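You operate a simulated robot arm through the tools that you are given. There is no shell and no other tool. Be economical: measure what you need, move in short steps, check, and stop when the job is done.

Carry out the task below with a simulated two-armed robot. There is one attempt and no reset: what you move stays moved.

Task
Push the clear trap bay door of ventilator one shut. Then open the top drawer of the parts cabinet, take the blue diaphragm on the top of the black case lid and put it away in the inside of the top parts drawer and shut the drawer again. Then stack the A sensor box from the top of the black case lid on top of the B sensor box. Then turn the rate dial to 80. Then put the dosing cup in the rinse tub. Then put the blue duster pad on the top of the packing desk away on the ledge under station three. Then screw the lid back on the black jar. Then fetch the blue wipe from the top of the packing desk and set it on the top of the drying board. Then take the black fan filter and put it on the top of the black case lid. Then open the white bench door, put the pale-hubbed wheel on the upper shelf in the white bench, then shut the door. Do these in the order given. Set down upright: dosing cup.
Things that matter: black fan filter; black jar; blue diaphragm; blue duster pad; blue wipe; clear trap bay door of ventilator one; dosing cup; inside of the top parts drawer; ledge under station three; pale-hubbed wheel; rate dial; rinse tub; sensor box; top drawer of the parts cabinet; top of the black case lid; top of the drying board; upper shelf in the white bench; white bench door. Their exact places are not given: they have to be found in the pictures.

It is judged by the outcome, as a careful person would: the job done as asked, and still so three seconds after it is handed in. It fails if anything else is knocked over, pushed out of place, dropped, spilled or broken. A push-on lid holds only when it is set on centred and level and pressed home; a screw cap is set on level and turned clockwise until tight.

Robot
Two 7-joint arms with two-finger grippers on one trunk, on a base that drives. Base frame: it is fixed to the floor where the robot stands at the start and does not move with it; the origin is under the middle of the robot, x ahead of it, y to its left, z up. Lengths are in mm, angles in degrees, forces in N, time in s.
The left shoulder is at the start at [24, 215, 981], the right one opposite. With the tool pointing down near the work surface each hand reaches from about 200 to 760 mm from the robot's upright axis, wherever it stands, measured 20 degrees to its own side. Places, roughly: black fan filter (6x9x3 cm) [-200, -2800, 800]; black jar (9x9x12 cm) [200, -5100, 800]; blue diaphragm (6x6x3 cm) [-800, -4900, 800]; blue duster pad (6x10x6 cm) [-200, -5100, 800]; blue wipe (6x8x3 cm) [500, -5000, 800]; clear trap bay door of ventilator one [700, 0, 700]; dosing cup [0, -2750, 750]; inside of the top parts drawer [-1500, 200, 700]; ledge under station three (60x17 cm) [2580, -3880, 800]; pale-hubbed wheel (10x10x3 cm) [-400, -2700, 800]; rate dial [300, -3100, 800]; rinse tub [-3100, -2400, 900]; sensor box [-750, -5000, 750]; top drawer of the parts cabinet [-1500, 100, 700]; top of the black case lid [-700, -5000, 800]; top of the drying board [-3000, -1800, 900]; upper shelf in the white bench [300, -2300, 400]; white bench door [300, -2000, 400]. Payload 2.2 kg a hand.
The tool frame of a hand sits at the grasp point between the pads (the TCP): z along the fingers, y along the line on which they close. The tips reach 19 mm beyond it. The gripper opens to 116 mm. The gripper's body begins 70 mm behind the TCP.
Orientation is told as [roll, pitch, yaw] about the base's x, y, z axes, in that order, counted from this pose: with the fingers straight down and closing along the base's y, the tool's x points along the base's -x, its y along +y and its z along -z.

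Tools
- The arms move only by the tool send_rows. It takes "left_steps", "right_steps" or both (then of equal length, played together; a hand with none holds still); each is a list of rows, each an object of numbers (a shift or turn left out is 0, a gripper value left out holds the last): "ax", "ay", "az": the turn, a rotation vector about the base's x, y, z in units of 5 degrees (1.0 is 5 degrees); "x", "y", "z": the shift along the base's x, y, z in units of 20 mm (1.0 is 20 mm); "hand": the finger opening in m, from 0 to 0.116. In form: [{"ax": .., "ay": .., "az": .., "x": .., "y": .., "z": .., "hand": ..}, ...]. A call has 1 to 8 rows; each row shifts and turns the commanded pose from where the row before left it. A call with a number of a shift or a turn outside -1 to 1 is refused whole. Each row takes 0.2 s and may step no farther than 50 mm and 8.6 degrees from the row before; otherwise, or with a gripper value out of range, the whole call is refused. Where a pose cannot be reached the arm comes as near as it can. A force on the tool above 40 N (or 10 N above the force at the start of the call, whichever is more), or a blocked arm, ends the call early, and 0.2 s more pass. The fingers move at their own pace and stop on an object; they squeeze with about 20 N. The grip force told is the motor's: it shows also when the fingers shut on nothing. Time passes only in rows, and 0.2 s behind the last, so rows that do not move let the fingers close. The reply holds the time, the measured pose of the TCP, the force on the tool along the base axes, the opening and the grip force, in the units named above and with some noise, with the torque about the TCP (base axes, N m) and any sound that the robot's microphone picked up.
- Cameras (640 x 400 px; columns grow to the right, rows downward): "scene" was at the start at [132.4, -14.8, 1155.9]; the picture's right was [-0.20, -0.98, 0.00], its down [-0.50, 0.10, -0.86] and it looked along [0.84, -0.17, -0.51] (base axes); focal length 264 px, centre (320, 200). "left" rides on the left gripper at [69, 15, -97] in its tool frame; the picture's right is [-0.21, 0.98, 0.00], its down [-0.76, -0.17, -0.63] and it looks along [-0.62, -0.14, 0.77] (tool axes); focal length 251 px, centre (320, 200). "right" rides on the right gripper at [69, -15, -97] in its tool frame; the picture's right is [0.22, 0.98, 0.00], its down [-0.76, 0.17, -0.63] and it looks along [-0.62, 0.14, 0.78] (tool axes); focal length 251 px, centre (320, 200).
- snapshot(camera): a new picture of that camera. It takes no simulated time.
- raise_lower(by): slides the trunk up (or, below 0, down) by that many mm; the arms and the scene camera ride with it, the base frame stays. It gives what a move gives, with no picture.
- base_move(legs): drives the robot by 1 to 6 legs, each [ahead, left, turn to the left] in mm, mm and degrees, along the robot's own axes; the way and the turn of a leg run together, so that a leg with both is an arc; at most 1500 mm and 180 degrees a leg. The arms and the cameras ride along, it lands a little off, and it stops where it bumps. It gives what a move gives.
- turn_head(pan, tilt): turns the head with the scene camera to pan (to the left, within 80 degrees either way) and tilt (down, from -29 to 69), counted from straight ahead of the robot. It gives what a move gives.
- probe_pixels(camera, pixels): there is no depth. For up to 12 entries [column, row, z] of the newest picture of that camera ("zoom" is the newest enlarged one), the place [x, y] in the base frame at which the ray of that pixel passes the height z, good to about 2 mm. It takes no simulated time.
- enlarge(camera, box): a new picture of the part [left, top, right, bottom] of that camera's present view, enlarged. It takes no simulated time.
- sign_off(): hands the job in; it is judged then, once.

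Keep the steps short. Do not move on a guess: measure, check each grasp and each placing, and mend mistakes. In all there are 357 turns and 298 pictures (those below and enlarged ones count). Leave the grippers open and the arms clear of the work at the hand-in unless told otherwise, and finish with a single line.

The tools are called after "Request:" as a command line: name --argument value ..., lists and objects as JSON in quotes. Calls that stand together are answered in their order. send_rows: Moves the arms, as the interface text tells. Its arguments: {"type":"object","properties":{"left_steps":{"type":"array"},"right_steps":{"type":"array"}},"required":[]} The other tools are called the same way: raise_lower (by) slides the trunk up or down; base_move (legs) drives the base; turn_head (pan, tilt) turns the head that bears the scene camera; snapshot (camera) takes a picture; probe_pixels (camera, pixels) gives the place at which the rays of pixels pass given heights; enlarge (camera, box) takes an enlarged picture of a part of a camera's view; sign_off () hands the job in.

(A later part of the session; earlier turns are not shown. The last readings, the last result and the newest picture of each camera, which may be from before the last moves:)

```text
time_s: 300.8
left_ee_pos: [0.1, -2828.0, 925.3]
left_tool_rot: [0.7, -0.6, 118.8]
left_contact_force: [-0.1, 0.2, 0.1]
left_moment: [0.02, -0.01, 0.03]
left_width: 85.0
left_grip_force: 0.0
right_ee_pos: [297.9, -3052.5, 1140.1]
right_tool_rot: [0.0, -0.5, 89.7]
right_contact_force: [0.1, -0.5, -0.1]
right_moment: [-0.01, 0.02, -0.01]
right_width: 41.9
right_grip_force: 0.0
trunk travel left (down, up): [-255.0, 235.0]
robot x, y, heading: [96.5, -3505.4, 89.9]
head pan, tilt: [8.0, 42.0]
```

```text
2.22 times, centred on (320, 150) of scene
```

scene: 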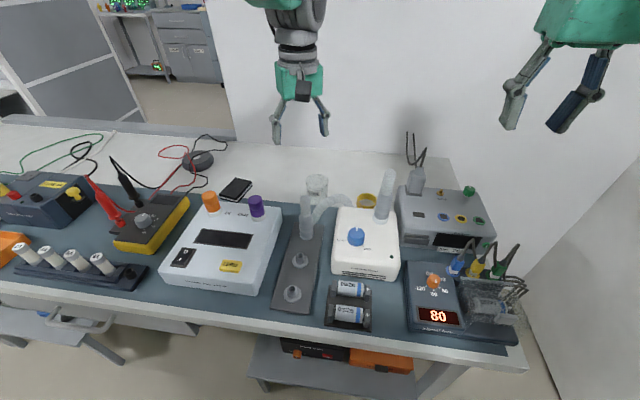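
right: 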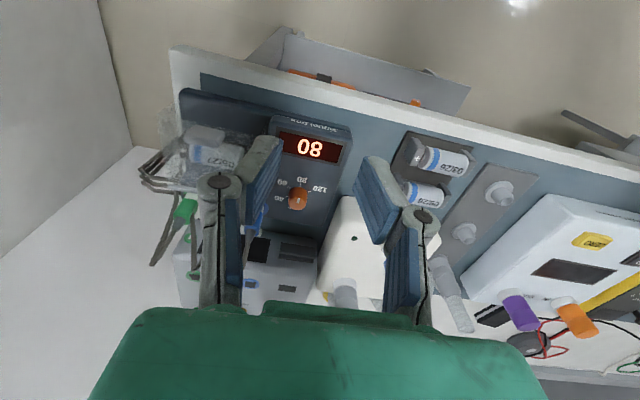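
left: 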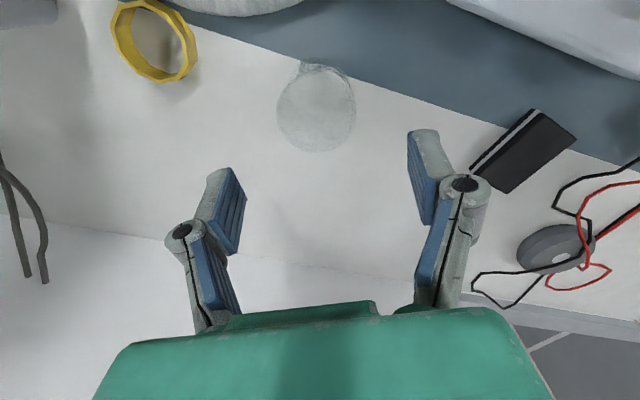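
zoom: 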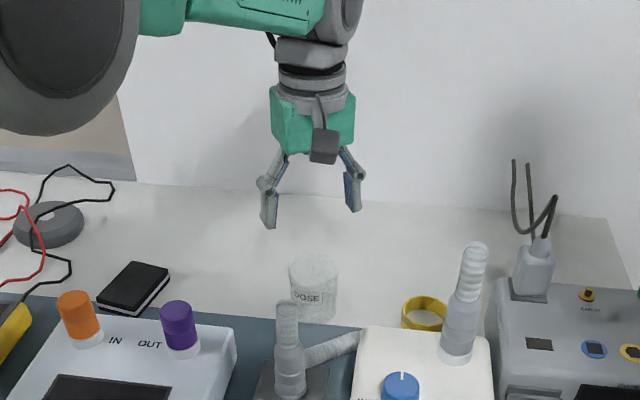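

The rim is centred under the fingers. I descend to z 803.

Request:
send_rows --left_steps '[{"z": -1}, {"z": -1}, {"z": -1}, {"z": -1}, {"z": -1}, {"z": -1}, {"z": -0.1}, {}]'

Request:
snapshot --camera "left"

Request:
enlarge --camera "scene" --box '[260, 100, 400, 240]'

```text
time_s: 302.6
left_ee_pos: [-0.8, -2827.9, 801.7]
left_tool_rot: [0.7, -0.5, 118.8]
left_contact_force: [0.8, -0.2, 0.0]
left_moment: [-0.01, 0.0, 0.03]
left_width: 85.2
left_grip_force: 0.1
right_ee_pos: [297.9, -3050.7, 1139.3]
right_tool_rot: [0.0, -0.4, 89.7]
right_contact_force: [0.5, -0.2, 0.3]
right_moment: [0.01, -0.01, -0.04]
right_width: 42.0
right_grip_force: 0.1
trunk travel left (down, up): [-255.0, 235.0]
robot x, y, heading: [99.3, -3505.3, 90.1]
head pan, tilt: [8.0, 42.0]
```

```text
181 pictures are left
```

left: 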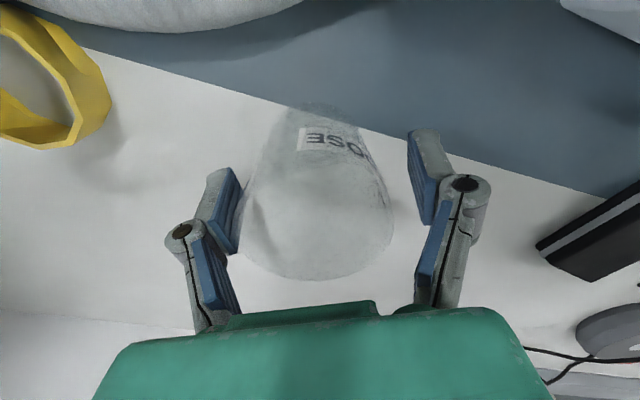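

```text
2.86 times, centred on (330, 170) of scene
```

zoom: 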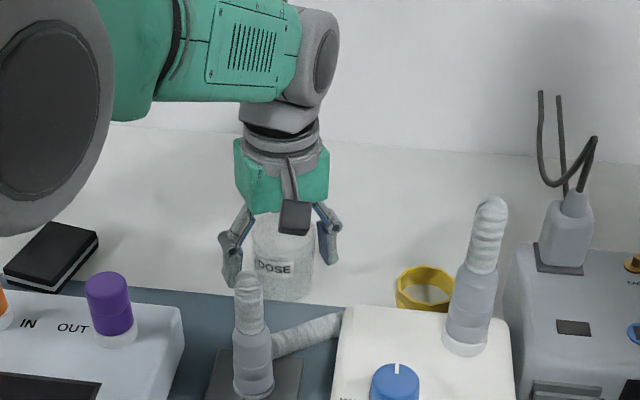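

The cup is between the fingers. I close and lift.

Request:
send_rows --left_steps '[{"hand": 0.04}, {}, {}, {"z": 0.3}, {"z": 0.7}, {"z": 1}, {"z": 1}, {"z": 1}]'

Request:
send_rows --left_steps '[{"z": 1}, {"z": 1}, {"z": 1}, {"z": 1}, {"z": 1}, {"z": 1}, {"z": 1}, {}]'

Request:
snapshot --camera "left"

Request:
enlarge --camera "scene" --box '[220, 20, 420, 240]'

```text
time_s: 304.4
left_ee_pos: [0.7, -2827.4, 880.7]
left_tool_rot: [0.8, -0.6, 118.8]
left_contact_force: [0.3, -0.4, -0.8]
left_moment: [0.05, 0.02, 0.03]
left_width: 57.4
left_grip_force: 20.0
right_ee_pos: [296.6, -3051.0, 1140.7]
right_tool_rot: [0.0, -0.5, 89.8]
right_contact_force: [-0.8, -0.4, 0.1]
right_moment: [-0.04, 0.0, -0.03]
right_width: 41.6
right_grip_force: 0.1
trunk travel left (down, up): [-255.0, 235.0]
robot x, y, heading: [93.8, -3506.4, 89.7]
head pan, tilt: [8.0, 42.0]
```

```text
time_s: 306.2
left_ee_pos: [3.4, -2824.1, 1023.9]
left_tool_rot: [0.7, -0.4, 118.9]
left_contact_force: [0.0, 0.4, -0.9]
left_moment: [-0.01, -0.04, -0.01]
left_width: 57.3
left_grip_force: 20.2
right_ee_pos: [297.5, -3050.1, 1139.5]
right_tool_rot: [0.0, -0.5, 89.8]
right_contact_force: [-0.8, -0.3, -0.6]
right_moment: [-0.02, -0.01, -0.01]
right_width: 42.3
right_grip_force: 0.1
trunk travel left (down, up): [-255.0, 235.0]
robot x, y, heading: [98.3, -3505.6, 90.2]
head pan, tilt: [8.0, 42.0]
```

```text
179 pictures are left
```

left: 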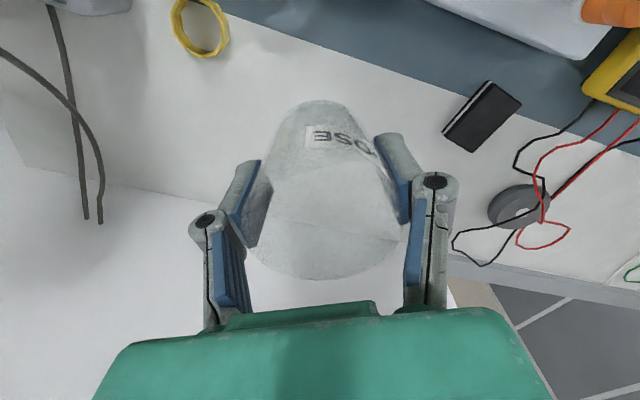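

```text
1.82 times, centred on (320, 130) of scene
```

zoom: 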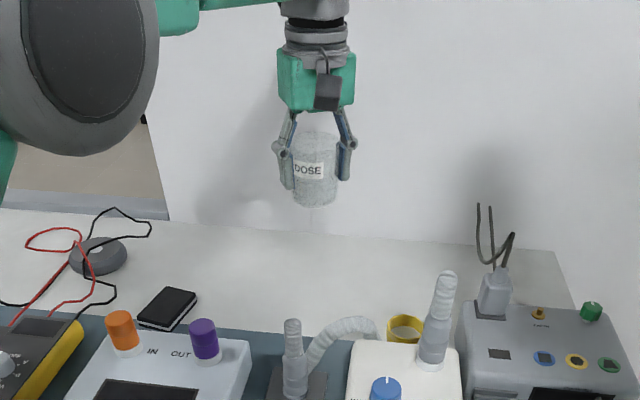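

The cup is held upright. I back away, then bring the hand to its side with the wrist straight.

Request:
base_move --legs '[[-380, 0, 0]]'

Request:
send_rows --left_steps '[{"x": -1, "y": -1, "az": -0.85}, {"x": -1, "y": -1, "az": -0.85}, {"x": -1, "y": -1, "az": -0.85}, {"x": -1, "y": -1, "az": -0.85}, {"x": -1, "y": -1, "az": -0.85}, {"x": -1, "y": -1, "az": -0.85}, {"x": -1, "y": -1, "az": -0.85}, {"x": -1}]'

Request:
base_move --legs '[[0, 1200, 0], [0, 1080, 0]]'

Request:
turn_head --pan 20 --tilt 25

Request:
snapshot --camera "scene"

```text
time_s: 308.6
left_ee_pos: [3.9, -3208.2, 1024.6]
left_tool_rot: [0.7, -0.6, 118.7]
left_contact_force: [0.4, -0.1, -1.1]
left_moment: [-0.01, -0.02, 0.01]
left_width: 57.4
left_grip_force: 19.9
right_ee_pos: [297.1, -3434.2, 1140.0]
right_tool_rot: [0.0, -0.5, 89.6]
right_contact_force: [0.1, -0.6, 1.2]
right_moment: [0.03, 0.01, 0.0]
right_width: 42.1
right_grip_force: 0.1
trunk travel left (down, up): [-255.0, 235.0]
robot x, y, heading: [96.2, -3888.3, 89.9]
head pan, tilt: [8.0, 42.0]
```

```text
time_s: 310.4
left_ee_pos: [-157.7, -3350.6, 1027.4]
left_tool_rot: [0.5, -0.7, 88.9]
left_contact_force: [0.0, 1.2, 0.5]
left_moment: [0.03, -0.03, -0.03]
left_width: 57.0
left_grip_force: 20.2
right_ee_pos: [295.1, -3438.3, 1141.1]
right_tool_rot: [-0.1, -0.5, 89.6]
right_contact_force: [0.3, 0.9, 0.2]
right_moment: [0.0, -0.01, -0.01]
right_width: 42.0
right_grip_force: 0.2
trunk travel left (down, up): [-255.0, 235.0]
robot x, y, heading: [95.8, -3883.0, 89.8]
head pan, tilt: [8.0, 42.0]
```

```text
time_s: 321.8
left_ee_pos: [-2443.2, -3313.9, 1031.5]
left_tool_rot: [1.1, -0.7, 87.8]
left_contact_force: [0.7, 0.4, -0.8]
left_moment: [0.04, 0.04, 0.02]
left_width: 57.3
left_grip_force: 19.9
right_ee_pos: [-1991.7, -3408.6, 1139.1]
right_tool_rot: [0.5, -0.8, 88.6]
right_contact_force: [0.8, -0.4, 0.3]
right_moment: [0.0, 0.09, 0.01]
right_width: 42.2
right_grip_force: 0.1
trunk travel left (down, up): [-255.0, 235.0]
robot x, y, heading: [-2207.0, -3850.9, 88.8]
head pan, tilt: [8.0, 42.0]
```

```text
time_s: 322.6
left_ee_pos: [-2443.9, -3315.0, 1032.0]
left_tool_rot: [0.9, -0.9, 87.7]
left_contact_force: [0.3, -0.1, 0.4]
left_moment: [-0.01, -0.01, 0.01]
left_width: 57.0
left_grip_force: 20.5
right_ee_pos: [-1993.8, -3413.1, 1142.2]
right_tool_rot: [0.3, -0.9, 88.5]
right_contact_force: [0.3, 0.0, 0.0]
right_moment: [0.04, 0.04, -0.01]
right_width: 41.9
right_grip_force: 0.1
trunk travel left (down, up): [-255.0, 235.0]
robot x, y, heading: [-2207.2, -3853.9, 89.2]
head pan, tilt: [20.0, 25.0]
```

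```text
177 pictures are left
```

scene: 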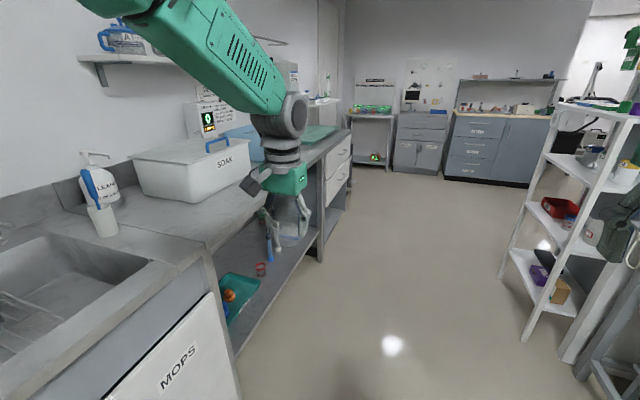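

The rinse tub should be the light-blue tub behind the SOAK tub. I drive up the aisle to y≈−2400 and turn to face the counter.

Request:
base_move --legs '[[0, -130, 0.9], [1450, 0, 0], [0, 0, 90]]'

Request:
turn_head --pan 0 --tilt 30

Request:
snapshot --camera "scene"

```text
time_s: 334.4
left_ee_pos: [-2605.7, -2677.4, 1026.2]
left_tool_rot: [-0.4, -0.8, 177.4]
left_contact_force: [-0.7, -1.4, -1.5]
left_moment: [0.09, 0.02, 0.01]
left_width: 57.0
left_grip_force: 19.8
right_ee_pos: [-2505.0, -2229.6, 1145.6]
right_tool_rot: [-1.0, -0.8, 178.0]
right_contact_force: [-0.2, -0.6, 0.2]
right_moment: [0.08, -0.01, 0.0]
right_width: 42.1
right_grip_force: 0.1
trunk travel left (down, up): [-255.0, 235.0]
robot x, y, heading: [-2063.6, -2423.0, 178.0]
head pan, tilt: [20.0, 25.0]
```

```text
time_s: 335.2
left_ee_pos: [-2601.5, -2672.5, 1031.0]
left_tool_rot: [0.2, -1.0, 177.5]
left_contact_force: [0.5, -0.8, -0.6]
left_moment: [0.12, 0.02, -0.03]
left_width: 56.9
left_grip_force: 20.2
right_ee_pos: [-2499.0, -2223.9, 1145.2]
right_tool_rot: [-0.4, -1.0, 178.3]
right_contact_force: [0.1, -0.8, 0.3]
right_moment: [0.12, -0.01, -0.02]
right_width: 42.0
right_grip_force: 0.0
trunk travel left (down, up): [-255.0, 235.0]
robot x, y, heading: [-2064.1, -2426.8, 178.3]
head pan, tilt: [0.0, 30.0]
```

```text
176 pictures are left
```

scene: 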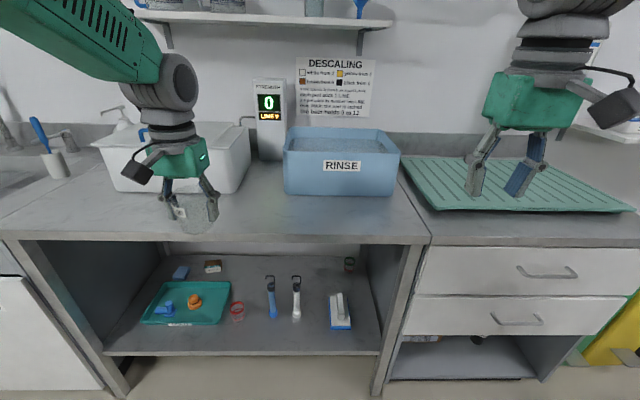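

Request:
probe_pixels --camera "scene" --pixels '[[300, 240, 850], [300, 240, 900], [290, 192, 900], [390, 194, 900], [285, 152, 1000], [398, 156, 1000], [290, 128, 1000], [385, 130, 1000], [340, 145, 950]]'

Request:
snapshot --camera "right"

Request:
snapshot --camera "left"

Request:
enlarge --camera "scene" --box '[260, 100, 420, 220]'

```text
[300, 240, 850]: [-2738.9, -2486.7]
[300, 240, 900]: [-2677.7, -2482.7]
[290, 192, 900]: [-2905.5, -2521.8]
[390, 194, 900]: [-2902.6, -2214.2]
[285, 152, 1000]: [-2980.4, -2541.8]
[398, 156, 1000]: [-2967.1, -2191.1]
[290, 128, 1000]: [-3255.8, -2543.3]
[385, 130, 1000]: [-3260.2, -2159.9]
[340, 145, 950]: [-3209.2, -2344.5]
```

```text
175 pictures are left
```

right: 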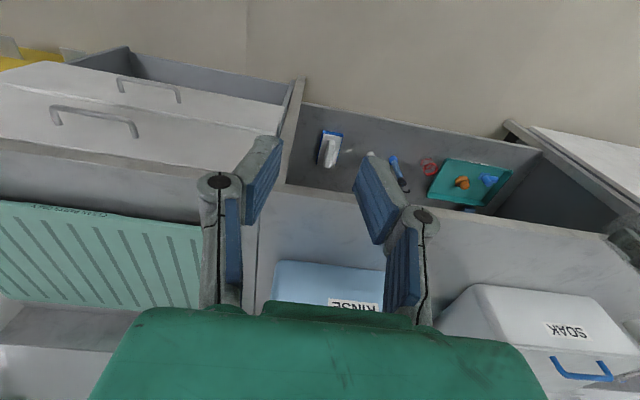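

```text
174 pictures are left
```

left: 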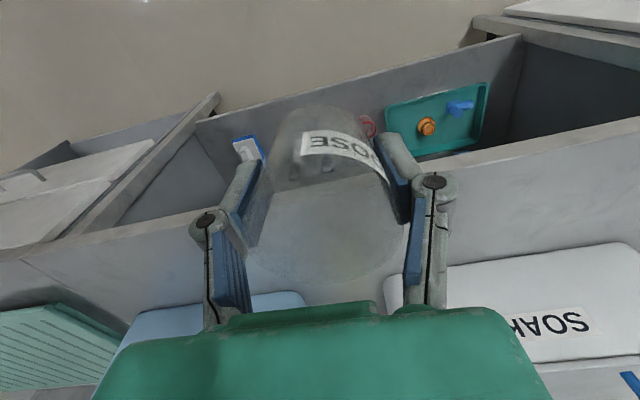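

```text
3.33 times, centred on (340, 160) of scene
```

zoom: 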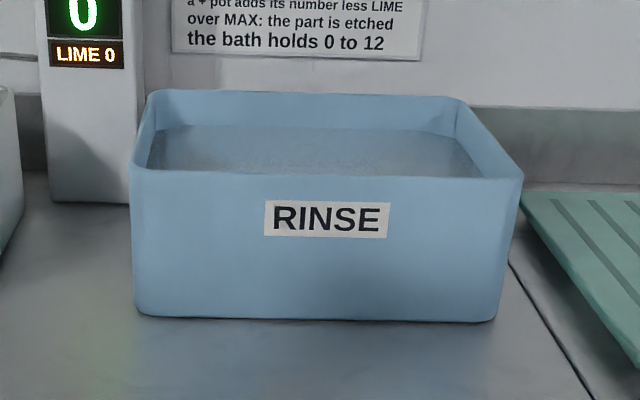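

I triangulate the RINSE label: scene (341,165), right (353,304).

Request:
probe_pixels --camera "right" --pixels '[[353, 304, 900], [353, 304, 1000], [278, 264, 900], [278, 264, 1000]]'

Request:
probe_pixels --camera "scene" --pixels '[[341, 166, 900], [341, 166, 1000]]'

```text
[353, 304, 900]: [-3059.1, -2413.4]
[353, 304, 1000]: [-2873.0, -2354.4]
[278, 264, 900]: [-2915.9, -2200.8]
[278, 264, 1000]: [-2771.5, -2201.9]
```

```text
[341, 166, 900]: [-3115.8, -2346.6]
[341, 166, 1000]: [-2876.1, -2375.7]
```

The tub: rim z≈1020, spanning x −2925…−3170, y −2535…−2210, filled with water. I raise the cup to clear the rim and drive up.

Request:
send_rows --left_steps '[{"z": 1}, {"z": 1}, {"z": 1}, {"z": 1}, {"z": 0.5}, {}]'

Request:
base_move --legs '[[0, -155, 1.5], [310, 0, 0]]'

Request:
turn_head --pan 5 --tilt 40

Request:
snapshot --camera "scene"

Request:
snapshot --camera "left"

```text
time_s: 336.6
left_ee_pos: [-2601.9, -2651.8, 1125.2]
left_tool_rot: [1.2, -0.9, 177.5]
left_contact_force: [-0.1, 0.8, -0.2]
left_moment: [0.0, 0.0, 0.0]
left_width: 56.9
left_grip_force: 19.5
right_ee_pos: [-2500.3, -2200.0, 1141.4]
right_tool_rot: [0.6, -0.9, 178.1]
right_contact_force: [0.2, -0.2, 0.5]
right_moment: [0.04, -0.02, 0.01]
right_width: 42.2
right_grip_force: 0.1
trunk travel left (down, up): [-255.0, 235.0]
robot x, y, heading: [-2065.3, -2425.3, 178.3]
head pan, tilt: [0.0, 30.0]
```

```text
time_s: 339.7
left_ee_pos: [-2907.4, -2536.2, 1116.5]
left_tool_rot: [0.0, -0.7, 178.8]
left_contact_force: [-2.1, 0.9, -2.1]
left_moment: [-0.06, -0.17, -0.04]
left_width: 56.6
left_grip_force: 20.6
right_ee_pos: [-2816.1, -2083.1, 1142.8]
right_tool_rot: [-0.6, -0.8, 179.6]
right_contact_force: [0.3, 1.0, -1.6]
right_moment: [-0.03, 0.03, 0.06]
right_width: 42.1
right_grip_force: 0.1
trunk travel left (down, up): [-255.0, 235.0]
robot x, y, heading: [-2369.3, -2270.6, 179.5]
head pan, tilt: [0.0, 30.0]
```

```text
time_s: 340.4
left_ee_pos: [-2901.6, -2547.7, 1121.0]
left_tool_rot: [0.0, -0.8, 179.1]
left_contact_force: [1.4, -1.1, -0.4]
left_moment: [0.11, 0.03, 0.04]
left_width: 56.6
left_grip_force: 20.3
right_ee_pos: [-2812.3, -2092.8, 1146.4]
right_tool_rot: [-0.8, -1.1, 179.6]
right_contact_force: [-0.9, -1.3, 0.6]
right_moment: [0.09, 0.0, 0.01]
right_width: 42.0
right_grip_force: 0.1
trunk travel left (down, up): [-255.0, 235.0]
robot x, y, heading: [-2368.2, -2284.9, 179.7]
head pan, tilt: [5.0, 40.0]
```

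```text
172 pictures are left
```

scene: 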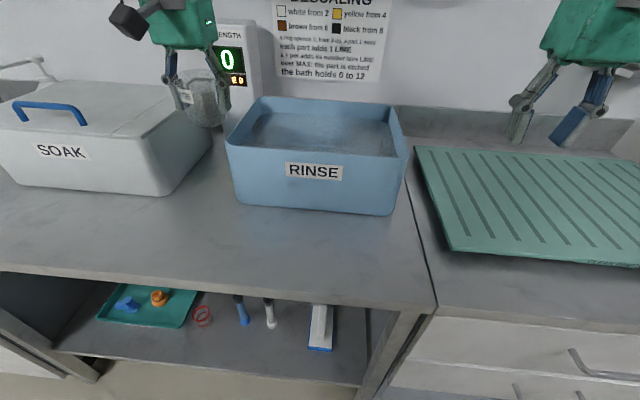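

```text
171 pictures are left
```

left: 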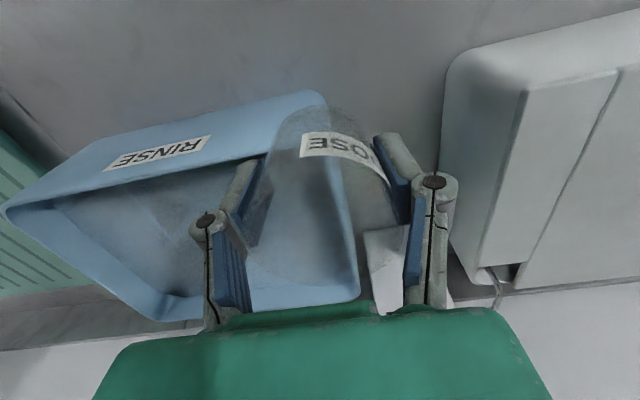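

Request:
probe_pixels --camera "scene" --pixels '[[228, 147, 1020], [406, 157, 1020], [393, 106, 1020], [258, 98, 1020], [236, 203, 900], [395, 214, 900], [320, 130, 1005]]'

Request:
probe_pixels --camera "left" --pixels '[[322, 92, 1020], [5, 208, 1020], [357, 298, 1020], [160, 318, 1020]]'

```text
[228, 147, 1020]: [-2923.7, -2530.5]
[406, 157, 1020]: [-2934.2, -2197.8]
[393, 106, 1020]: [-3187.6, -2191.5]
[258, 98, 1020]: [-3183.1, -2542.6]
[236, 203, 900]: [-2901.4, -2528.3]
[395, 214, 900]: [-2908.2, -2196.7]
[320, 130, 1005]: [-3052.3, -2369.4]
```

```text
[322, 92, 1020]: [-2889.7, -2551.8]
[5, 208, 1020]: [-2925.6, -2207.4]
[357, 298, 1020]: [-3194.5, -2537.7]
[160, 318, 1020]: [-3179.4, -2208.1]
```

The tub is confirmed. I move the cup over its middle [−3050, −2385].

Request:
send_rows --left_steps '[{"x": -0.9, "y": 1}, {"x": -0.9, "y": 1}, {"x": -0.9, "y": 1}, {"x": -0.9, "y": 1}, {"x": -0.9, "y": 1}, {"x": -0.9, "y": 1}, {"x": -0.9, "y": 1}, {"x": -0.9, "y": 1}]'

Request:
send_rows --left_steps '[{"z": -1}, {"z": -1}, {"z": -1}, {}]'

Request:
snapshot --camera "left"

Request:
snapshot --camera "scene"

```text
time_s: 342.4
left_ee_pos: [-3018.7, -2334.7, 1129.4]
left_tool_rot: [3.0, -1.2, 179.0]
left_contact_force: [0.7, 0.8, 0.0]
left_moment: [-0.09, 0.0, 0.02]
left_width: 56.6
left_grip_force: 19.8
left hand out of reach, approached as far as the arm can: row 8
right_ee_pos: [-2806.6, -2032.7, 1138.9]
right_tool_rot: [2.2, -1.3, 179.6]
right_contact_force: [0.0, 0.6, 0.1]
right_moment: [-0.1, 0.02, 0.03]
right_width: 42.0
right_grip_force: 0.1
trunk travel left (down, up): [-255.0, 235.0]
robot x, y, heading: [-2374.8, -2281.4, 179.8]
head pan, tilt: [5.0, 40.0]
stopped in row 8 (left hand): the arm was blocked; the commanded pose is now the measured one
```

```text
time_s: 343.6
left_ee_pos: [-3020.0, -2336.3, 1074.1]
left_tool_rot: [2.4, -1.6, 178.9]
left_contact_force: [-0.3, -0.2, 0.3]
left_moment: [0.07, 0.0, 0.0]
left_width: 56.6
left_grip_force: 20.3
right_ee_pos: [-2802.1, -2037.9, 1141.4]
right_tool_rot: [1.8, -1.5, 179.5]
right_contact_force: [-0.4, -1.2, 0.7]
right_moment: [0.04, 0.02, 0.03]
right_width: 42.1
right_grip_force: 0.0
trunk travel left (down, up): [-255.0, 235.0]
robot x, y, heading: [-2373.4, -2276.0, 179.8]
head pan, tilt: [5.0, 40.0]
stopped in row 4 (left hand): the arm was blocked; the commanded pose is now the measured one
```

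```text
170 pictures are left
```

left: 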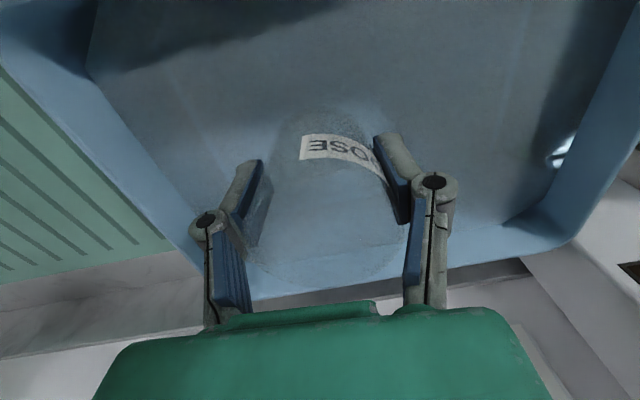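

```text
169 pictures are left
```

scene: 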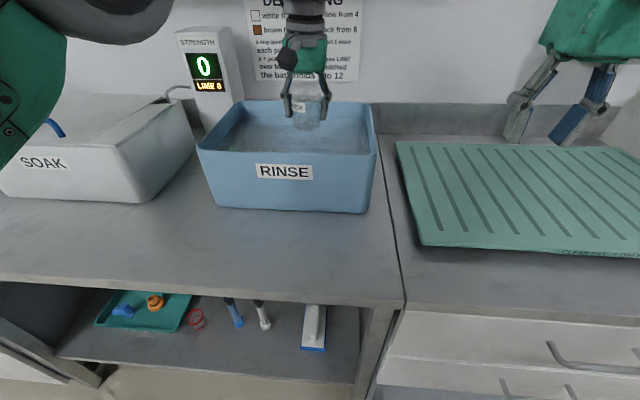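

The arm is near its inner limit and got blocked, but the cup already hangs over the tub. I shift a little to the left to relieve it, then lower.

Request:
send_rows --left_steps '[{"y": -1}, {"y": -1}, {"y": -0.5}, {}]'

Request:
snapshot --camera "scene"

```text
time_s: 344.6
left_ee_pos: [-3017.9, -2410.5, 1070.4]
left_tool_rot: [1.5, -1.4, 179.1]
left_contact_force: [0.5, -0.6, 0.8]
left_moment: [0.09, 0.01, 0.0]
left_width: 56.5
left_grip_force: 19.6
right_ee_pos: [-2803.4, -2060.9, 1144.1]
right_tool_rot: [0.8, -1.4, 179.7]
right_contact_force: [-0.5, -0.5, 0.5]
right_moment: [0.08, -0.02, -0.01]
right_width: 42.3
right_grip_force: 0.0
trunk travel left (down, up): [-255.0, 235.0]
robot x, y, heading: [-2370.7, -2285.3, 179.8]
head pan, tilt: [5.0, 40.0]
```

```text
168 pictures are left
```

scene: 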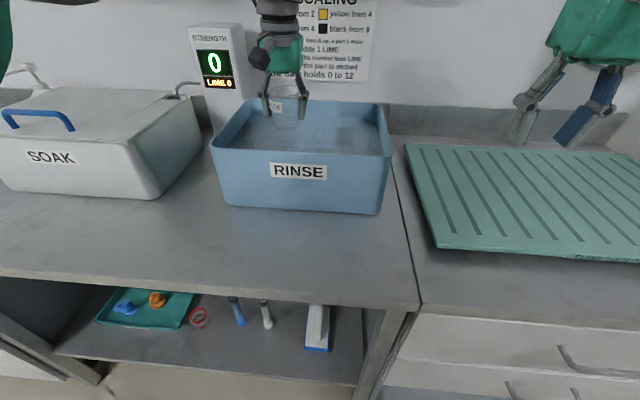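

Clear again. I lower into the tub.

Request:
send_rows --left_steps '[{"z": -0.8}, {"z": -0.8}, {"z": -0.8}, {"z": -0.8}, {"z": -0.8}, {"z": -0.6}, {"z": -0.4}, {}]'

Request:
snapshot --camera "left"

```text
time_s: 346.4
left_ee_pos: [-3016.2, -2408.0, 970.3]
left_tool_rot: [1.6, -1.5, 179.1]
left_contact_force: [0.0, 0.0, 0.5]
left_moment: [0.02, 0.0, 0.0]
left_width: 56.6
left_grip_force: 20.2
right_ee_pos: [-2803.6, -2061.3, 1145.1]
right_tool_rot: [0.8, -1.4, 179.7]
right_contact_force: [-0.1, 0.6, -0.2]
right_moment: [0.0, 0.0, 0.0]
right_width: 41.9
right_grip_force: 0.1
trunk travel left (down, up): [-255.0, 235.0]
robot x, y, heading: [-2371.2, -2278.9, 179.4]
head pan, tilt: [5.0, 40.0]
```

```text
167 pictures are left
```

left: 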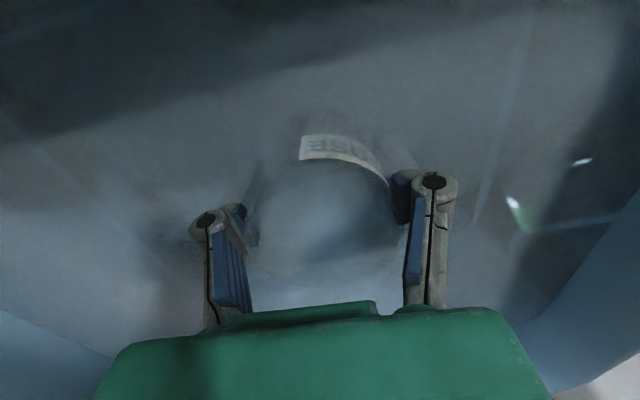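

The cup is in the water. I keep lowering in small steps until it touches the bottom.

Request:
send_rows --left_steps '[{"z": -0.4}, {"z": -0.3}, {"z": -0.25}, {}]'

```text
time_s: 347.4
left_ee_pos: [-3018.1, -2394.2, 951.3]
left_tool_rot: [2.0, -1.5, 178.9]
left_contact_force: [0.3, -0.1, 0.7]
left_moment: [0.01, -0.02, -0.01]
left_width: 56.4
left_grip_force: 19.9
right_ee_pos: [-2803.6, -2046.0, 1142.3]
right_tool_rot: [1.6, -1.5, 179.5]
right_contact_force: [-1.1, -0.1, -0.1]
right_moment: [0.05, -0.02, 0.0]
right_width: 42.1
right_grip_force: 0.0
trunk travel left (down, up): [-255.0, 235.0]
robot x, y, heading: [-2371.5, -2277.7, 179.6]
head pan, tilt: [5.0, 40.0]
```

Request:
send_rows --left_steps '[{"z": -0.25}, {"z": -0.2}, {}]'

```text
time_s: 348.2
left_ee_pos: [-3018.1, -2400.2, 942.0]
left_tool_rot: [1.8, -1.4, 179.1]
left_contact_force: [0.1, -0.6, 0.1]
left_moment: [0.07, 0.0, 0.02]
left_width: 56.6
left_grip_force: 20.5
right_ee_pos: [-2803.7, -2052.5, 1143.8]
right_tool_rot: [1.2, -1.5, 179.6]
right_contact_force: [0.0, -0.3, -0.9]
right_moment: [0.06, 0.01, 0.02]
right_width: 42.1
right_grip_force: 0.0
trunk travel left (down, up): [-255.0, 235.0]
robot x, y, heading: [-2371.7, -2280.7, 179.8]
head pan, tilt: [5.0, 40.0]
```

Request:
send_rows --left_steps '[{"z": -0.25}, {"z": -0.25}, {"z": -0.2}, {}]'

```text
time_s: 349.2
left_ee_pos: [-3019.1, -2385.3, 928.8]
left_tool_rot: [2.4, -1.6, 178.9]
left_contact_force: [0.1, -2.1, 9.7]
left_moment: [0.12, 0.06, 0.03]
left_width: 53.7
left_grip_force: 19.8
right_ee_pos: [-2802.2, -2034.4, 1141.0]
right_tool_rot: [2.0, -1.5, 179.5]
right_contact_force: [-0.7, 0.6, 0.7]
right_moment: [-0.02, 0.02, -0.02]
right_width: 41.8
right_grip_force: 0.1
trunk travel left (down, up): [-255.0, 235.0]
robot x, y, heading: [-2368.4, -2277.2, 179.8]
head pan, tilt: [5.0, 40.0]
```

Contact on the tub floor. I release and rise.

Request:
send_rows --left_steps '[{"hand": 0.075}, {"hand": 0.085}, {}, {"z": 0.6}, {"z": 1}, {"z": 1}, {"z": 1}, {"z": 1}]'

Request:
send_rows --left_steps '[{"z": 1}, {"z": 1}, {"z": 1}, {"z": 1}, {}]'

Request:
snapshot --camera "left"

Request:
snapshot --camera "scene"

```text
time_s: 351.1
left_ee_pos: [-3017.4, -2385.9, 1021.5]
left_tool_rot: [2.4, -1.4, 178.9]
left_contact_force: [0.1, 0.1, 0.5]
left_moment: [0.0, 0.01, 0.0]
left_width: 85.2
left_grip_force: 0.0
right_ee_pos: [-2803.6, -2035.8, 1141.2]
right_tool_rot: [1.9, -1.5, 179.5]
right_contact_force: [0.6, 0.3, 0.5]
right_moment: [-0.05, -0.05, 0.02]
right_width: 42.0
right_grip_force: 0.1
trunk travel left (down, up): [-255.0, 235.0]
robot x, y, heading: [-2370.1, -2276.1, 179.5]
head pan, tilt: [5.0, 40.0]
```

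```text
time_s: 352.2
left_ee_pos: [-3020.6, -2389.3, 1098.4]
left_tool_rot: [2.4, -1.4, 178.9]
left_contact_force: [-0.6, -0.6, 0.2]
left_moment: [0.0, 0.0, -0.01]
left_width: 85.1
left_grip_force: 0.0
right_ee_pos: [-2803.6, -2037.0, 1141.3]
right_tool_rot: [1.9, -1.5, 179.5]
right_contact_force: [0.3, 0.6, -0.2]
right_moment: [-0.01, -0.02, 0.04]
right_width: 41.8
right_grip_force: 0.0
trunk travel left (down, up): [-255.0, 235.0]
robot x, y, heading: [-2372.5, -2276.4, 179.2]
head pan, tilt: [5.0, 40.0]
```

```text
166 pictures are left
```

left: 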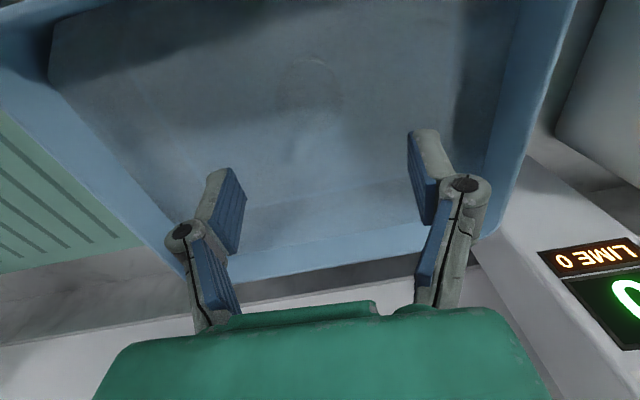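

```text
165 pictures are left
```

scene: 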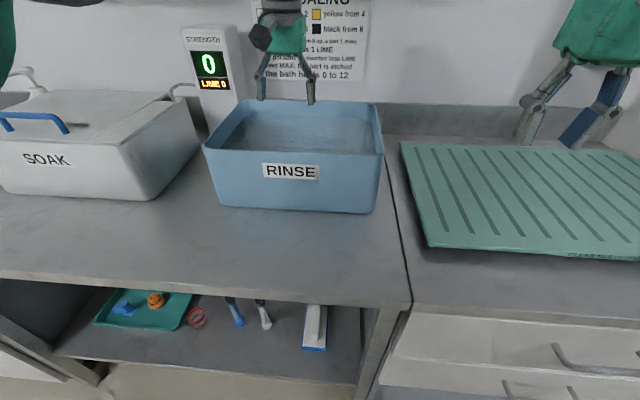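

Request:
enlarge --camera "left" --box '[230, 30, 410, 180]'

Request:
enlarge --camera "scene" --box '[200, 60, 400, 220]'

```text
2.67 times, centred on (320, 105) of left
```

zoom: 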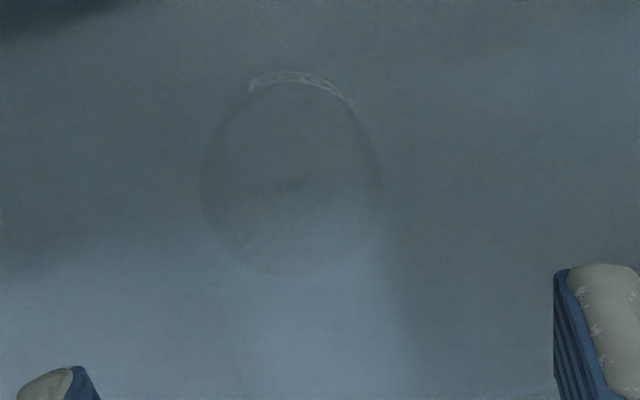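

```text
2.50 times, centred on (300, 140) of scene
```

zoom: 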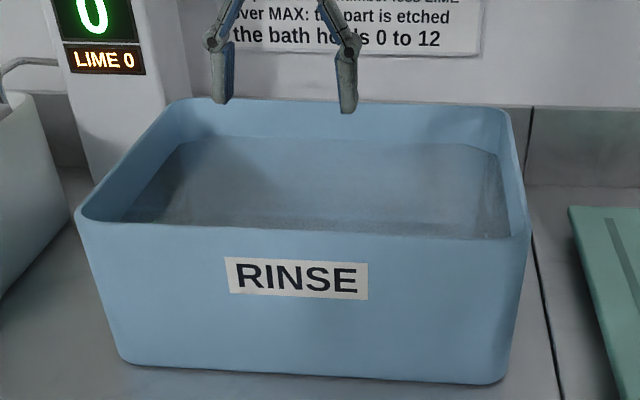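

The cup stands upright in the rinse tub. Next the blue duster pad on the packing desk. I back out, lower the trunk, and bring the left hand to its side.

Request:
base_move --legs '[[-320, 0, 0]]'

Request:
raise_lower --by -130

Request:
send_rows --left_steps '[{"x": 1, "y": -1}, {"x": 1, "y": -1}, {"x": 1, "y": -1}, {"x": 1, "y": -1}, {"x": 1, "y": -1}, {"x": 0.5, "y": -1}, {"y": -1, "z": -1}, {"z": -1}]'

Request:
base_move --legs '[[0, 0, 90.5], [1300, 0, 0]]'

```text
time_s: 354.4
left_ee_pos: [-2695.3, -2390.6, 1100.8]
left_tool_rot: [2.4, -1.5, 178.7]
left_contact_force: [0.8, -0.1, 1.6]
left_moment: [-0.03, 0.02, 0.0]
left_width: 84.9
left_grip_force: 0.1
right_ee_pos: [-2477.4, -2039.1, 1141.6]
right_tool_rot: [1.8, -1.4, 179.3]
right_contact_force: [0.2, -0.1, -0.5]
right_moment: [-0.01, 0.01, 0.02]
right_width: 42.2
right_grip_force: 0.0
trunk travel left (down, up): [-255.0, 235.0]
robot x, y, heading: [-2046.8, -2280.2, 179.4]
head pan, tilt: [5.0, 40.0]
```

```text
time_s: 356.0
left_ee_pos: [-2690.6, -2389.9, 972.7]
left_tool_rot: [2.4, -1.7, 178.7]
left_contact_force: [0.1, 0.3, 0.2]
left_moment: [0.01, 0.0, 0.01]
left_width: 84.9
left_grip_force: 0.1
right_ee_pos: [-2472.9, -2039.0, 1013.3]
right_tool_rot: [1.8, -1.7, 179.3]
right_contact_force: [-0.6, -0.4, -0.7]
right_moment: [0.01, 0.01, -0.02]
right_width: 41.9
right_grip_force: 0.1
trunk travel left (down, up): [-125.0, 365.0]
robot x, y, heading: [-2049.1, -2280.7, 179.5]
head pan, tilt: [5.0, 40.0]
```

```text
time_s: 357.8
left_ee_pos: [-2582.2, -2530.7, 933.2]
left_tool_rot: [2.3, -1.6, 178.6]
left_contact_force: [0.8, 0.9, 0.4]
left_moment: [-0.02, 0.01, 0.02]
left_width: 85.1
left_grip_force: 0.0
right_ee_pos: [-2474.7, -2040.9, 1013.7]
right_tool_rot: [1.8, -1.6, 179.2]
right_contact_force: [-0.2, -0.5, 0.0]
right_moment: [0.02, 0.02, 0.0]
right_width: 41.8
right_grip_force: 0.0
trunk travel left (down, up): [-125.0, 365.0]
robot x, y, heading: [-2046.9, -2276.8, 179.1]
head pan, tilt: [5.0, 40.0]
```

```text
time_s: 368.1
left_ee_pos: [-1771.6, -4088.6, 933.6]
left_tool_rot: [2.4, -1.6, -90.5]
left_contact_force: [-0.4, -1.0, -0.1]
left_moment: [0.02, -0.01, 0.01]
left_width: 85.1
left_grip_force: 0.1
right_ee_pos: [-2263.6, -3987.7, 1012.6]
right_tool_rot: [1.9, -1.6, -89.9]
right_contact_force: [-1.0, 0.3, 0.2]
right_moment: [-0.03, 0.0, 0.0]
right_width: 42.2
right_grip_force: 0.0
trunk travel left (down, up): [-125.0, 365.0]
robot x, y, heading: [-2031.6, -3556.1, -89.9]
head pan, tilt: [5.0, 40.0]
```

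Request:
base_move --legs '[[250, 0, 0], [0, 1300, 0], [0, 400, 0]]'

Request:
turn_head --pan 15 --tilt 25

Request:
snapshot --camera "scene"

```text
time_s: 378.2
left_ee_pos: [-70.3, -4348.3, 934.6]
left_tool_rot: [2.4, -1.9, -91.5]
left_contact_force: [-0.1, 0.7, -0.1]
left_moment: [0.0, 0.02, -0.01]
left_width: 85.1
left_grip_force: 0.1
right_ee_pos: [-561.1, -4238.5, 1015.0]
right_tool_rot: [1.7, -1.7, -90.9]
right_contact_force: [-0.1, -0.5, -0.2]
right_moment: [-0.02, -0.01, -0.03]
right_width: 41.8
right_grip_force: 0.0
trunk travel left (down, up): [-125.0, 365.0]
robot x, y, heading: [-321.6, -3817.6, -90.7]
head pan, tilt: [5.0, 40.0]
```

```text
time_s: 379.0
left_ee_pos: [-71.1, -4346.3, 936.3]
left_tool_rot: [2.4, -1.9, -91.5]
left_contact_force: [0.3, -1.1, 1.0]
left_moment: [0.01, -0.01, 0.0]
left_width: 85.0
left_grip_force: 0.1
right_ee_pos: [-561.2, -4237.2, 1012.9]
right_tool_rot: [1.8, -1.7, -90.9]
right_contact_force: [-0.3, -0.3, 0.9]
right_moment: [0.03, -0.02, 0.01]
right_width: 41.7
right_grip_force: 0.0
trunk travel left (down, up): [-125.0, 365.0]
robot x, y, heading: [-324.0, -3811.9, -91.0]
head pan, tilt: [15.0, 25.0]
```

```text
162 pictures are left
```

scene: 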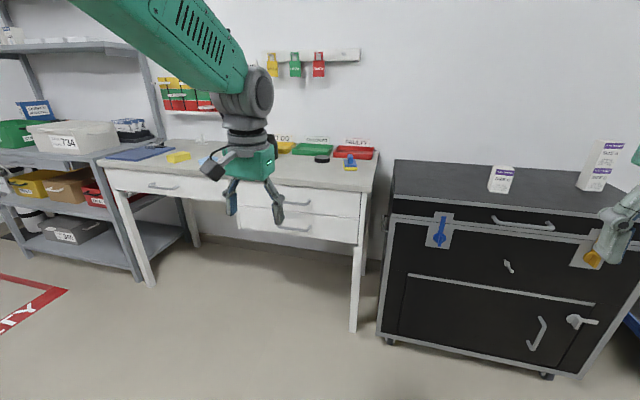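

Request:
enlarge --camera "scene" --box '[260, 110, 400, 200]'

Request:
enlarge --camera "scene" --box '[80, 110, 240, 210]'

Request:
probe_pixels --camera "scene" --pixels '[[350, 163, 780], [322, 160, 780], [370, 190, 780], [352, 330, 0], [178, 157, 780], [105, 160, 780]]'

```text
4.44 times, centred on (330, 155) of scene
```

zoom: 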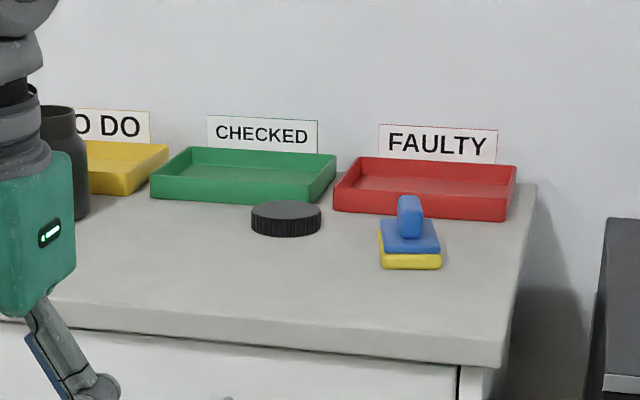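

```text
4.00 times, centred on (160, 160) of scene
```

zoom: 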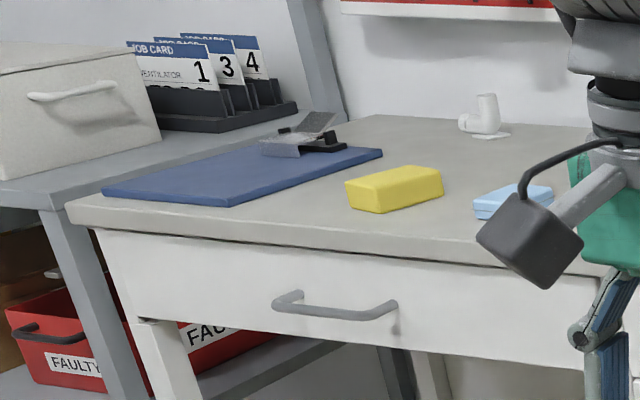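

```text
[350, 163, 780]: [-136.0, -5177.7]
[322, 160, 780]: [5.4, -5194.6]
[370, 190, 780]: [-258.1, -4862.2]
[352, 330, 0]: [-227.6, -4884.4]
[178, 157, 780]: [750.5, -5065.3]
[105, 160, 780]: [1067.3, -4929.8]
```

The blue duster pad (blue grip on yellow pad) is at about [−136, −5178]; the black lid next to it, jar behind my arm, the light-blue wipe further left. I drive up to the desk.

Request:
send_rows --left_steps '[{"ay": 0.24, "ax": 0.17, "x": 1}, {"ay": 0.24, "ax": 0.17, "x": 1}, {"x": 0.5}, {}]' --right_steps '[{"ay": 0.18, "ax": 0.17, "hand": 0.08}, {"ay": 0.18, "ax": 0.17}, {}, {}]'

Request:
base_move --legs '[[0, 330, 1], [680, 0, 0]]'

Request:
turn_head --pan -5 --tilt 38

Request:
snapshot --camera "scene"

Request:
snapshot --camera "right"

```text
time_s: 380.0
left_ee_pos: [-19.2, -4345.7, 935.0]
left_tool_rot: [-0.2, -0.3, -91.6]
left_contact_force: [-0.8, -0.4, 0.5]
left_moment: [0.0, -0.03, -0.02]
left_width: 85.0
left_grip_force: 0.1
right_ee_pos: [-561.9, -4237.3, 1014.6]
right_tool_rot: [-0.1, -0.2, -90.9]
right_contact_force: [0.1, 0.1, 0.4]
right_moment: [0.02, 0.01, -0.01]
right_width: 79.7
right_grip_force: 0.0
trunk travel left (down, up): [-125.0, 365.0]
robot x, y, heading: [-320.1, -3811.7, -91.0]
head pan, tilt: [15.0, 25.0]
```

```text
time_s: 385.6
left_ee_pos: [330.2, -5037.8, 933.2]
left_tool_rot: [-0.6, -0.2, -90.2]
left_contact_force: [1.1, 0.5, -0.3]
left_moment: [0.01, 0.09, -0.02]
left_width: 84.9
left_grip_force: 0.1
right_ee_pos: [-213.7, -4939.5, 1016.4]
right_tool_rot: [-0.5, -0.2, -89.6]
right_contact_force: [0.6, 0.1, -0.2]
right_moment: [-0.01, 0.06, -0.02]
right_width: 80.1
right_grip_force: 0.0
trunk travel left (down, up): [-125.0, 365.0]
robot x, y, heading: [10.2, -4514.4, -89.8]
head pan, tilt: [15.0, 25.0]
```

```text
time_s: 386.4
left_ee_pos: [333.1, -5035.1, 934.5]
left_tool_rot: [-0.6, -0.4, -90.2]
left_contact_force: [0.0, 1.3, -1.1]
left_moment: [-0.02, 0.05, -0.01]
left_width: 84.9
left_grip_force: 0.0
right_ee_pos: [-211.1, -4936.6, 1017.6]
right_tool_rot: [-0.5, -0.4, -89.6]
right_contact_force: [0.7, -0.4, 0.6]
right_moment: [-0.01, 0.02, 0.03]
right_width: 80.1
right_grip_force: 0.0
trunk travel left (down, up): [-125.0, 365.0]
robot x, y, heading: [13.6, -4516.4, -89.6]
head pan, tilt: [-5.0, 38.0]
```

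```text
159 pictures are left
```

scene: 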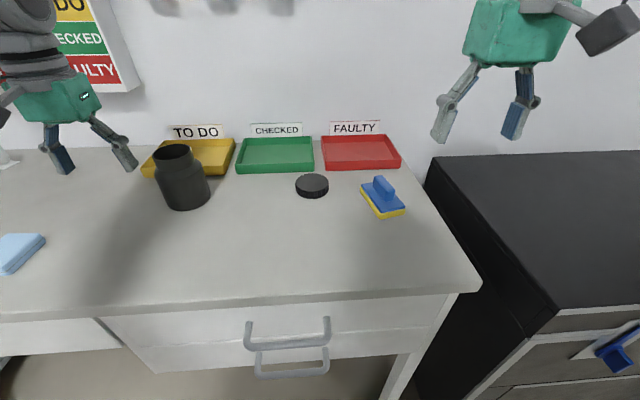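

```text
158 pictures are left
```

right: 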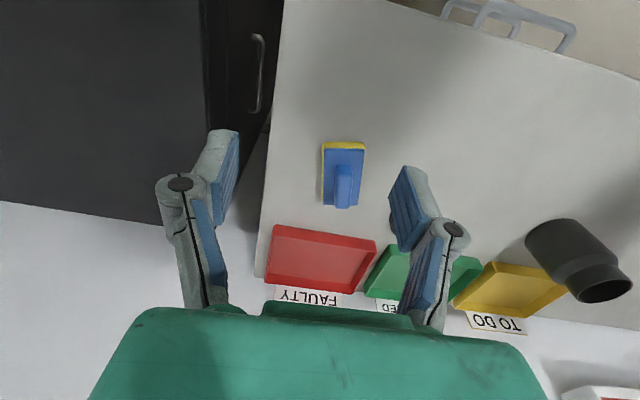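

Request:
enlarge --camera "scene" --box '[340, 160, 430, 230]'

Request:
probe_pixels --camera "scene" --pixels '[[384, 220, 770], [384, 220, 800], [405, 211, 770], [362, 193, 770], [379, 180, 820], [379, 180, 800]]'

Request:
enlarge --camera "right" --box '[300, 120, 400, 220]'

Request:
probe_pixels --camera "right" --pixels '[[322, 142, 770], [365, 144, 770], [322, 142, 800], [344, 208, 820], [344, 208, 800], [344, 166, 800]]'

```text
5.71 times, centred on (385, 195) of scene
```

zoom: 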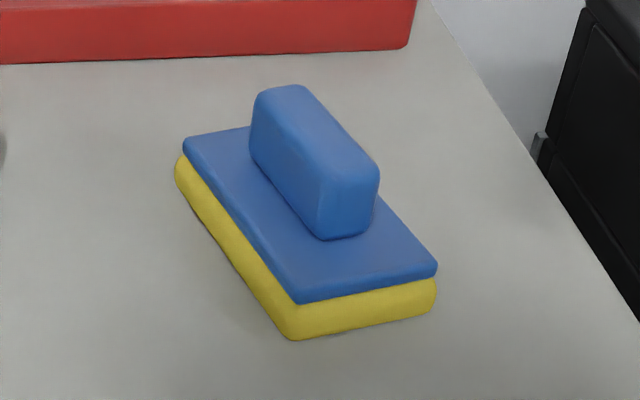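

```text
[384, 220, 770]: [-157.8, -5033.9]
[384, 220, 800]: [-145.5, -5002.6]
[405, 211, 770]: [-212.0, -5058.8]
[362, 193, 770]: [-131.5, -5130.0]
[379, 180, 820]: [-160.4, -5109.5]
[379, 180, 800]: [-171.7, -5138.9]
```

```text
4.00 times, centred on (350, 170) of right
```

zoom: 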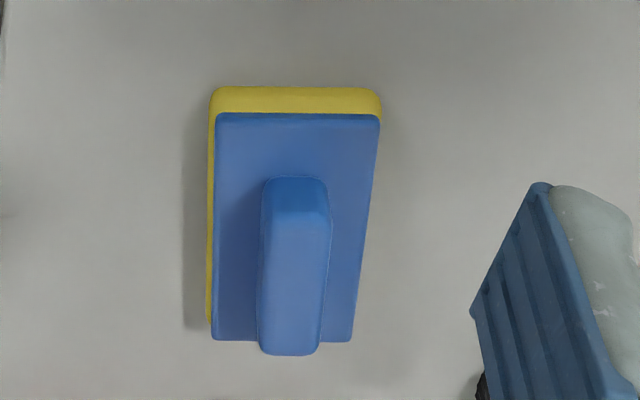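

```text
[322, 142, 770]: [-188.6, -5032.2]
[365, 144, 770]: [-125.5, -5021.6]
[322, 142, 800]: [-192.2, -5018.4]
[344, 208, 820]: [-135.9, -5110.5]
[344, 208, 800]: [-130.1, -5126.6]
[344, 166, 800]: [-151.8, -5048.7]
```

Desk surface comes out at z≈803. I probe the grip's top at z≈860 in both views.

Request:
probe_pixels --camera "right" --pixels '[[343, 186, 860], [343, 186, 850], [341, 196, 860], [332, 206, 860], [348, 206, 860], [348, 166, 850]]'

Request:
probe_pixels --camera "scene" --pixels '[[383, 183, 860], [383, 183, 850], [389, 193, 860], [378, 175, 860]]'

```text
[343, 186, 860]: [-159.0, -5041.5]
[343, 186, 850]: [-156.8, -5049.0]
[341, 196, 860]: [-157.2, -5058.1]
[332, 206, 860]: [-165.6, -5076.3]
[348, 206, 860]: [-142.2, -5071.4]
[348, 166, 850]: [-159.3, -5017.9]
```

```text
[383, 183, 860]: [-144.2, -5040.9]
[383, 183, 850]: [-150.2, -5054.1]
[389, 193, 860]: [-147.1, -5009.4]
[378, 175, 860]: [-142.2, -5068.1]
```

Grip centre ≈ [−154, −5054], top ≈ 845, turned about 8°. I move the right hand over it.

Request:
send_rows --right_steps '[{"x": 0.5, "y": -1, "az": 0.3, "hand": 0.05}, {"x": 0.5, "y": -1, "az": 0.3}, {"x": 0.5, "y": -1, "az": 0.3}, {"x": 0.5, "y": -1, "az": 0.3}, {"x": 0.5, "y": -1, "z": -1}, {"x": 0.35, "y": -0.85, "z": -1}, {"z": -1}, {"z": -1}]'

Request:
send_rows --right_steps '[{"z": -0.6}, {}]'

Request:
snapshot --camera "right"

```text
time_s: 388.2
left_ee_pos: [328.4, -5036.4, 935.3]
left_tool_rot: [-0.5, -0.2, -90.2]
left_contact_force: [0.7, 0.1, -0.5]
left_moment: [0.01, 0.04, 0.01]
left_width: 84.8
left_grip_force: 0.1
right_ee_pos: [-158.0, -5054.5, 936.1]
right_tool_rot: [-0.4, -0.2, -83.6]
right_contact_force: [0.1, -0.3, 0.5]
right_moment: [0.0, -0.02, 0.01]
right_width: 49.9
right_grip_force: 0.1
trunk travel left (down, up): [-125.0, 365.0]
robot x, y, heading: [12.5, -4512.3, -89.7]
head pan, tilt: [-5.0, 38.0]
```

```text
time_s: 388.8
left_ee_pos: [327.0, -5034.8, 935.5]
left_tool_rot: [-0.4, -0.5, -90.3]
left_contact_force: [0.2, 0.2, -0.4]
left_moment: [0.0, -0.03, 0.01]
left_width: 85.1
left_grip_force: 0.0
right_ee_pos: [-159.8, -5054.5, 925.3]
right_tool_rot: [-0.3, -0.4, -83.6]
right_contact_force: [-0.3, 0.2, -0.4]
right_moment: [-0.01, 0.02, 0.04]
right_width: 50.2
right_grip_force: 0.1
trunk travel left (down, up): [-125.0, 365.0]
robot x, y, heading: [6.8, -4512.3, -89.7]
head pan, tilt: [-5.0, 38.0]
```

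```text
155 pictures are left
```

right: 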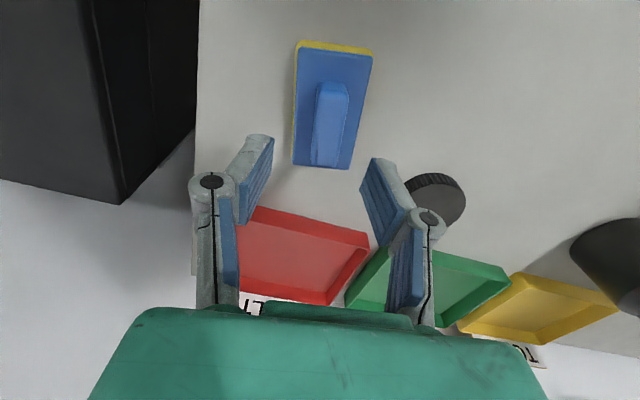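

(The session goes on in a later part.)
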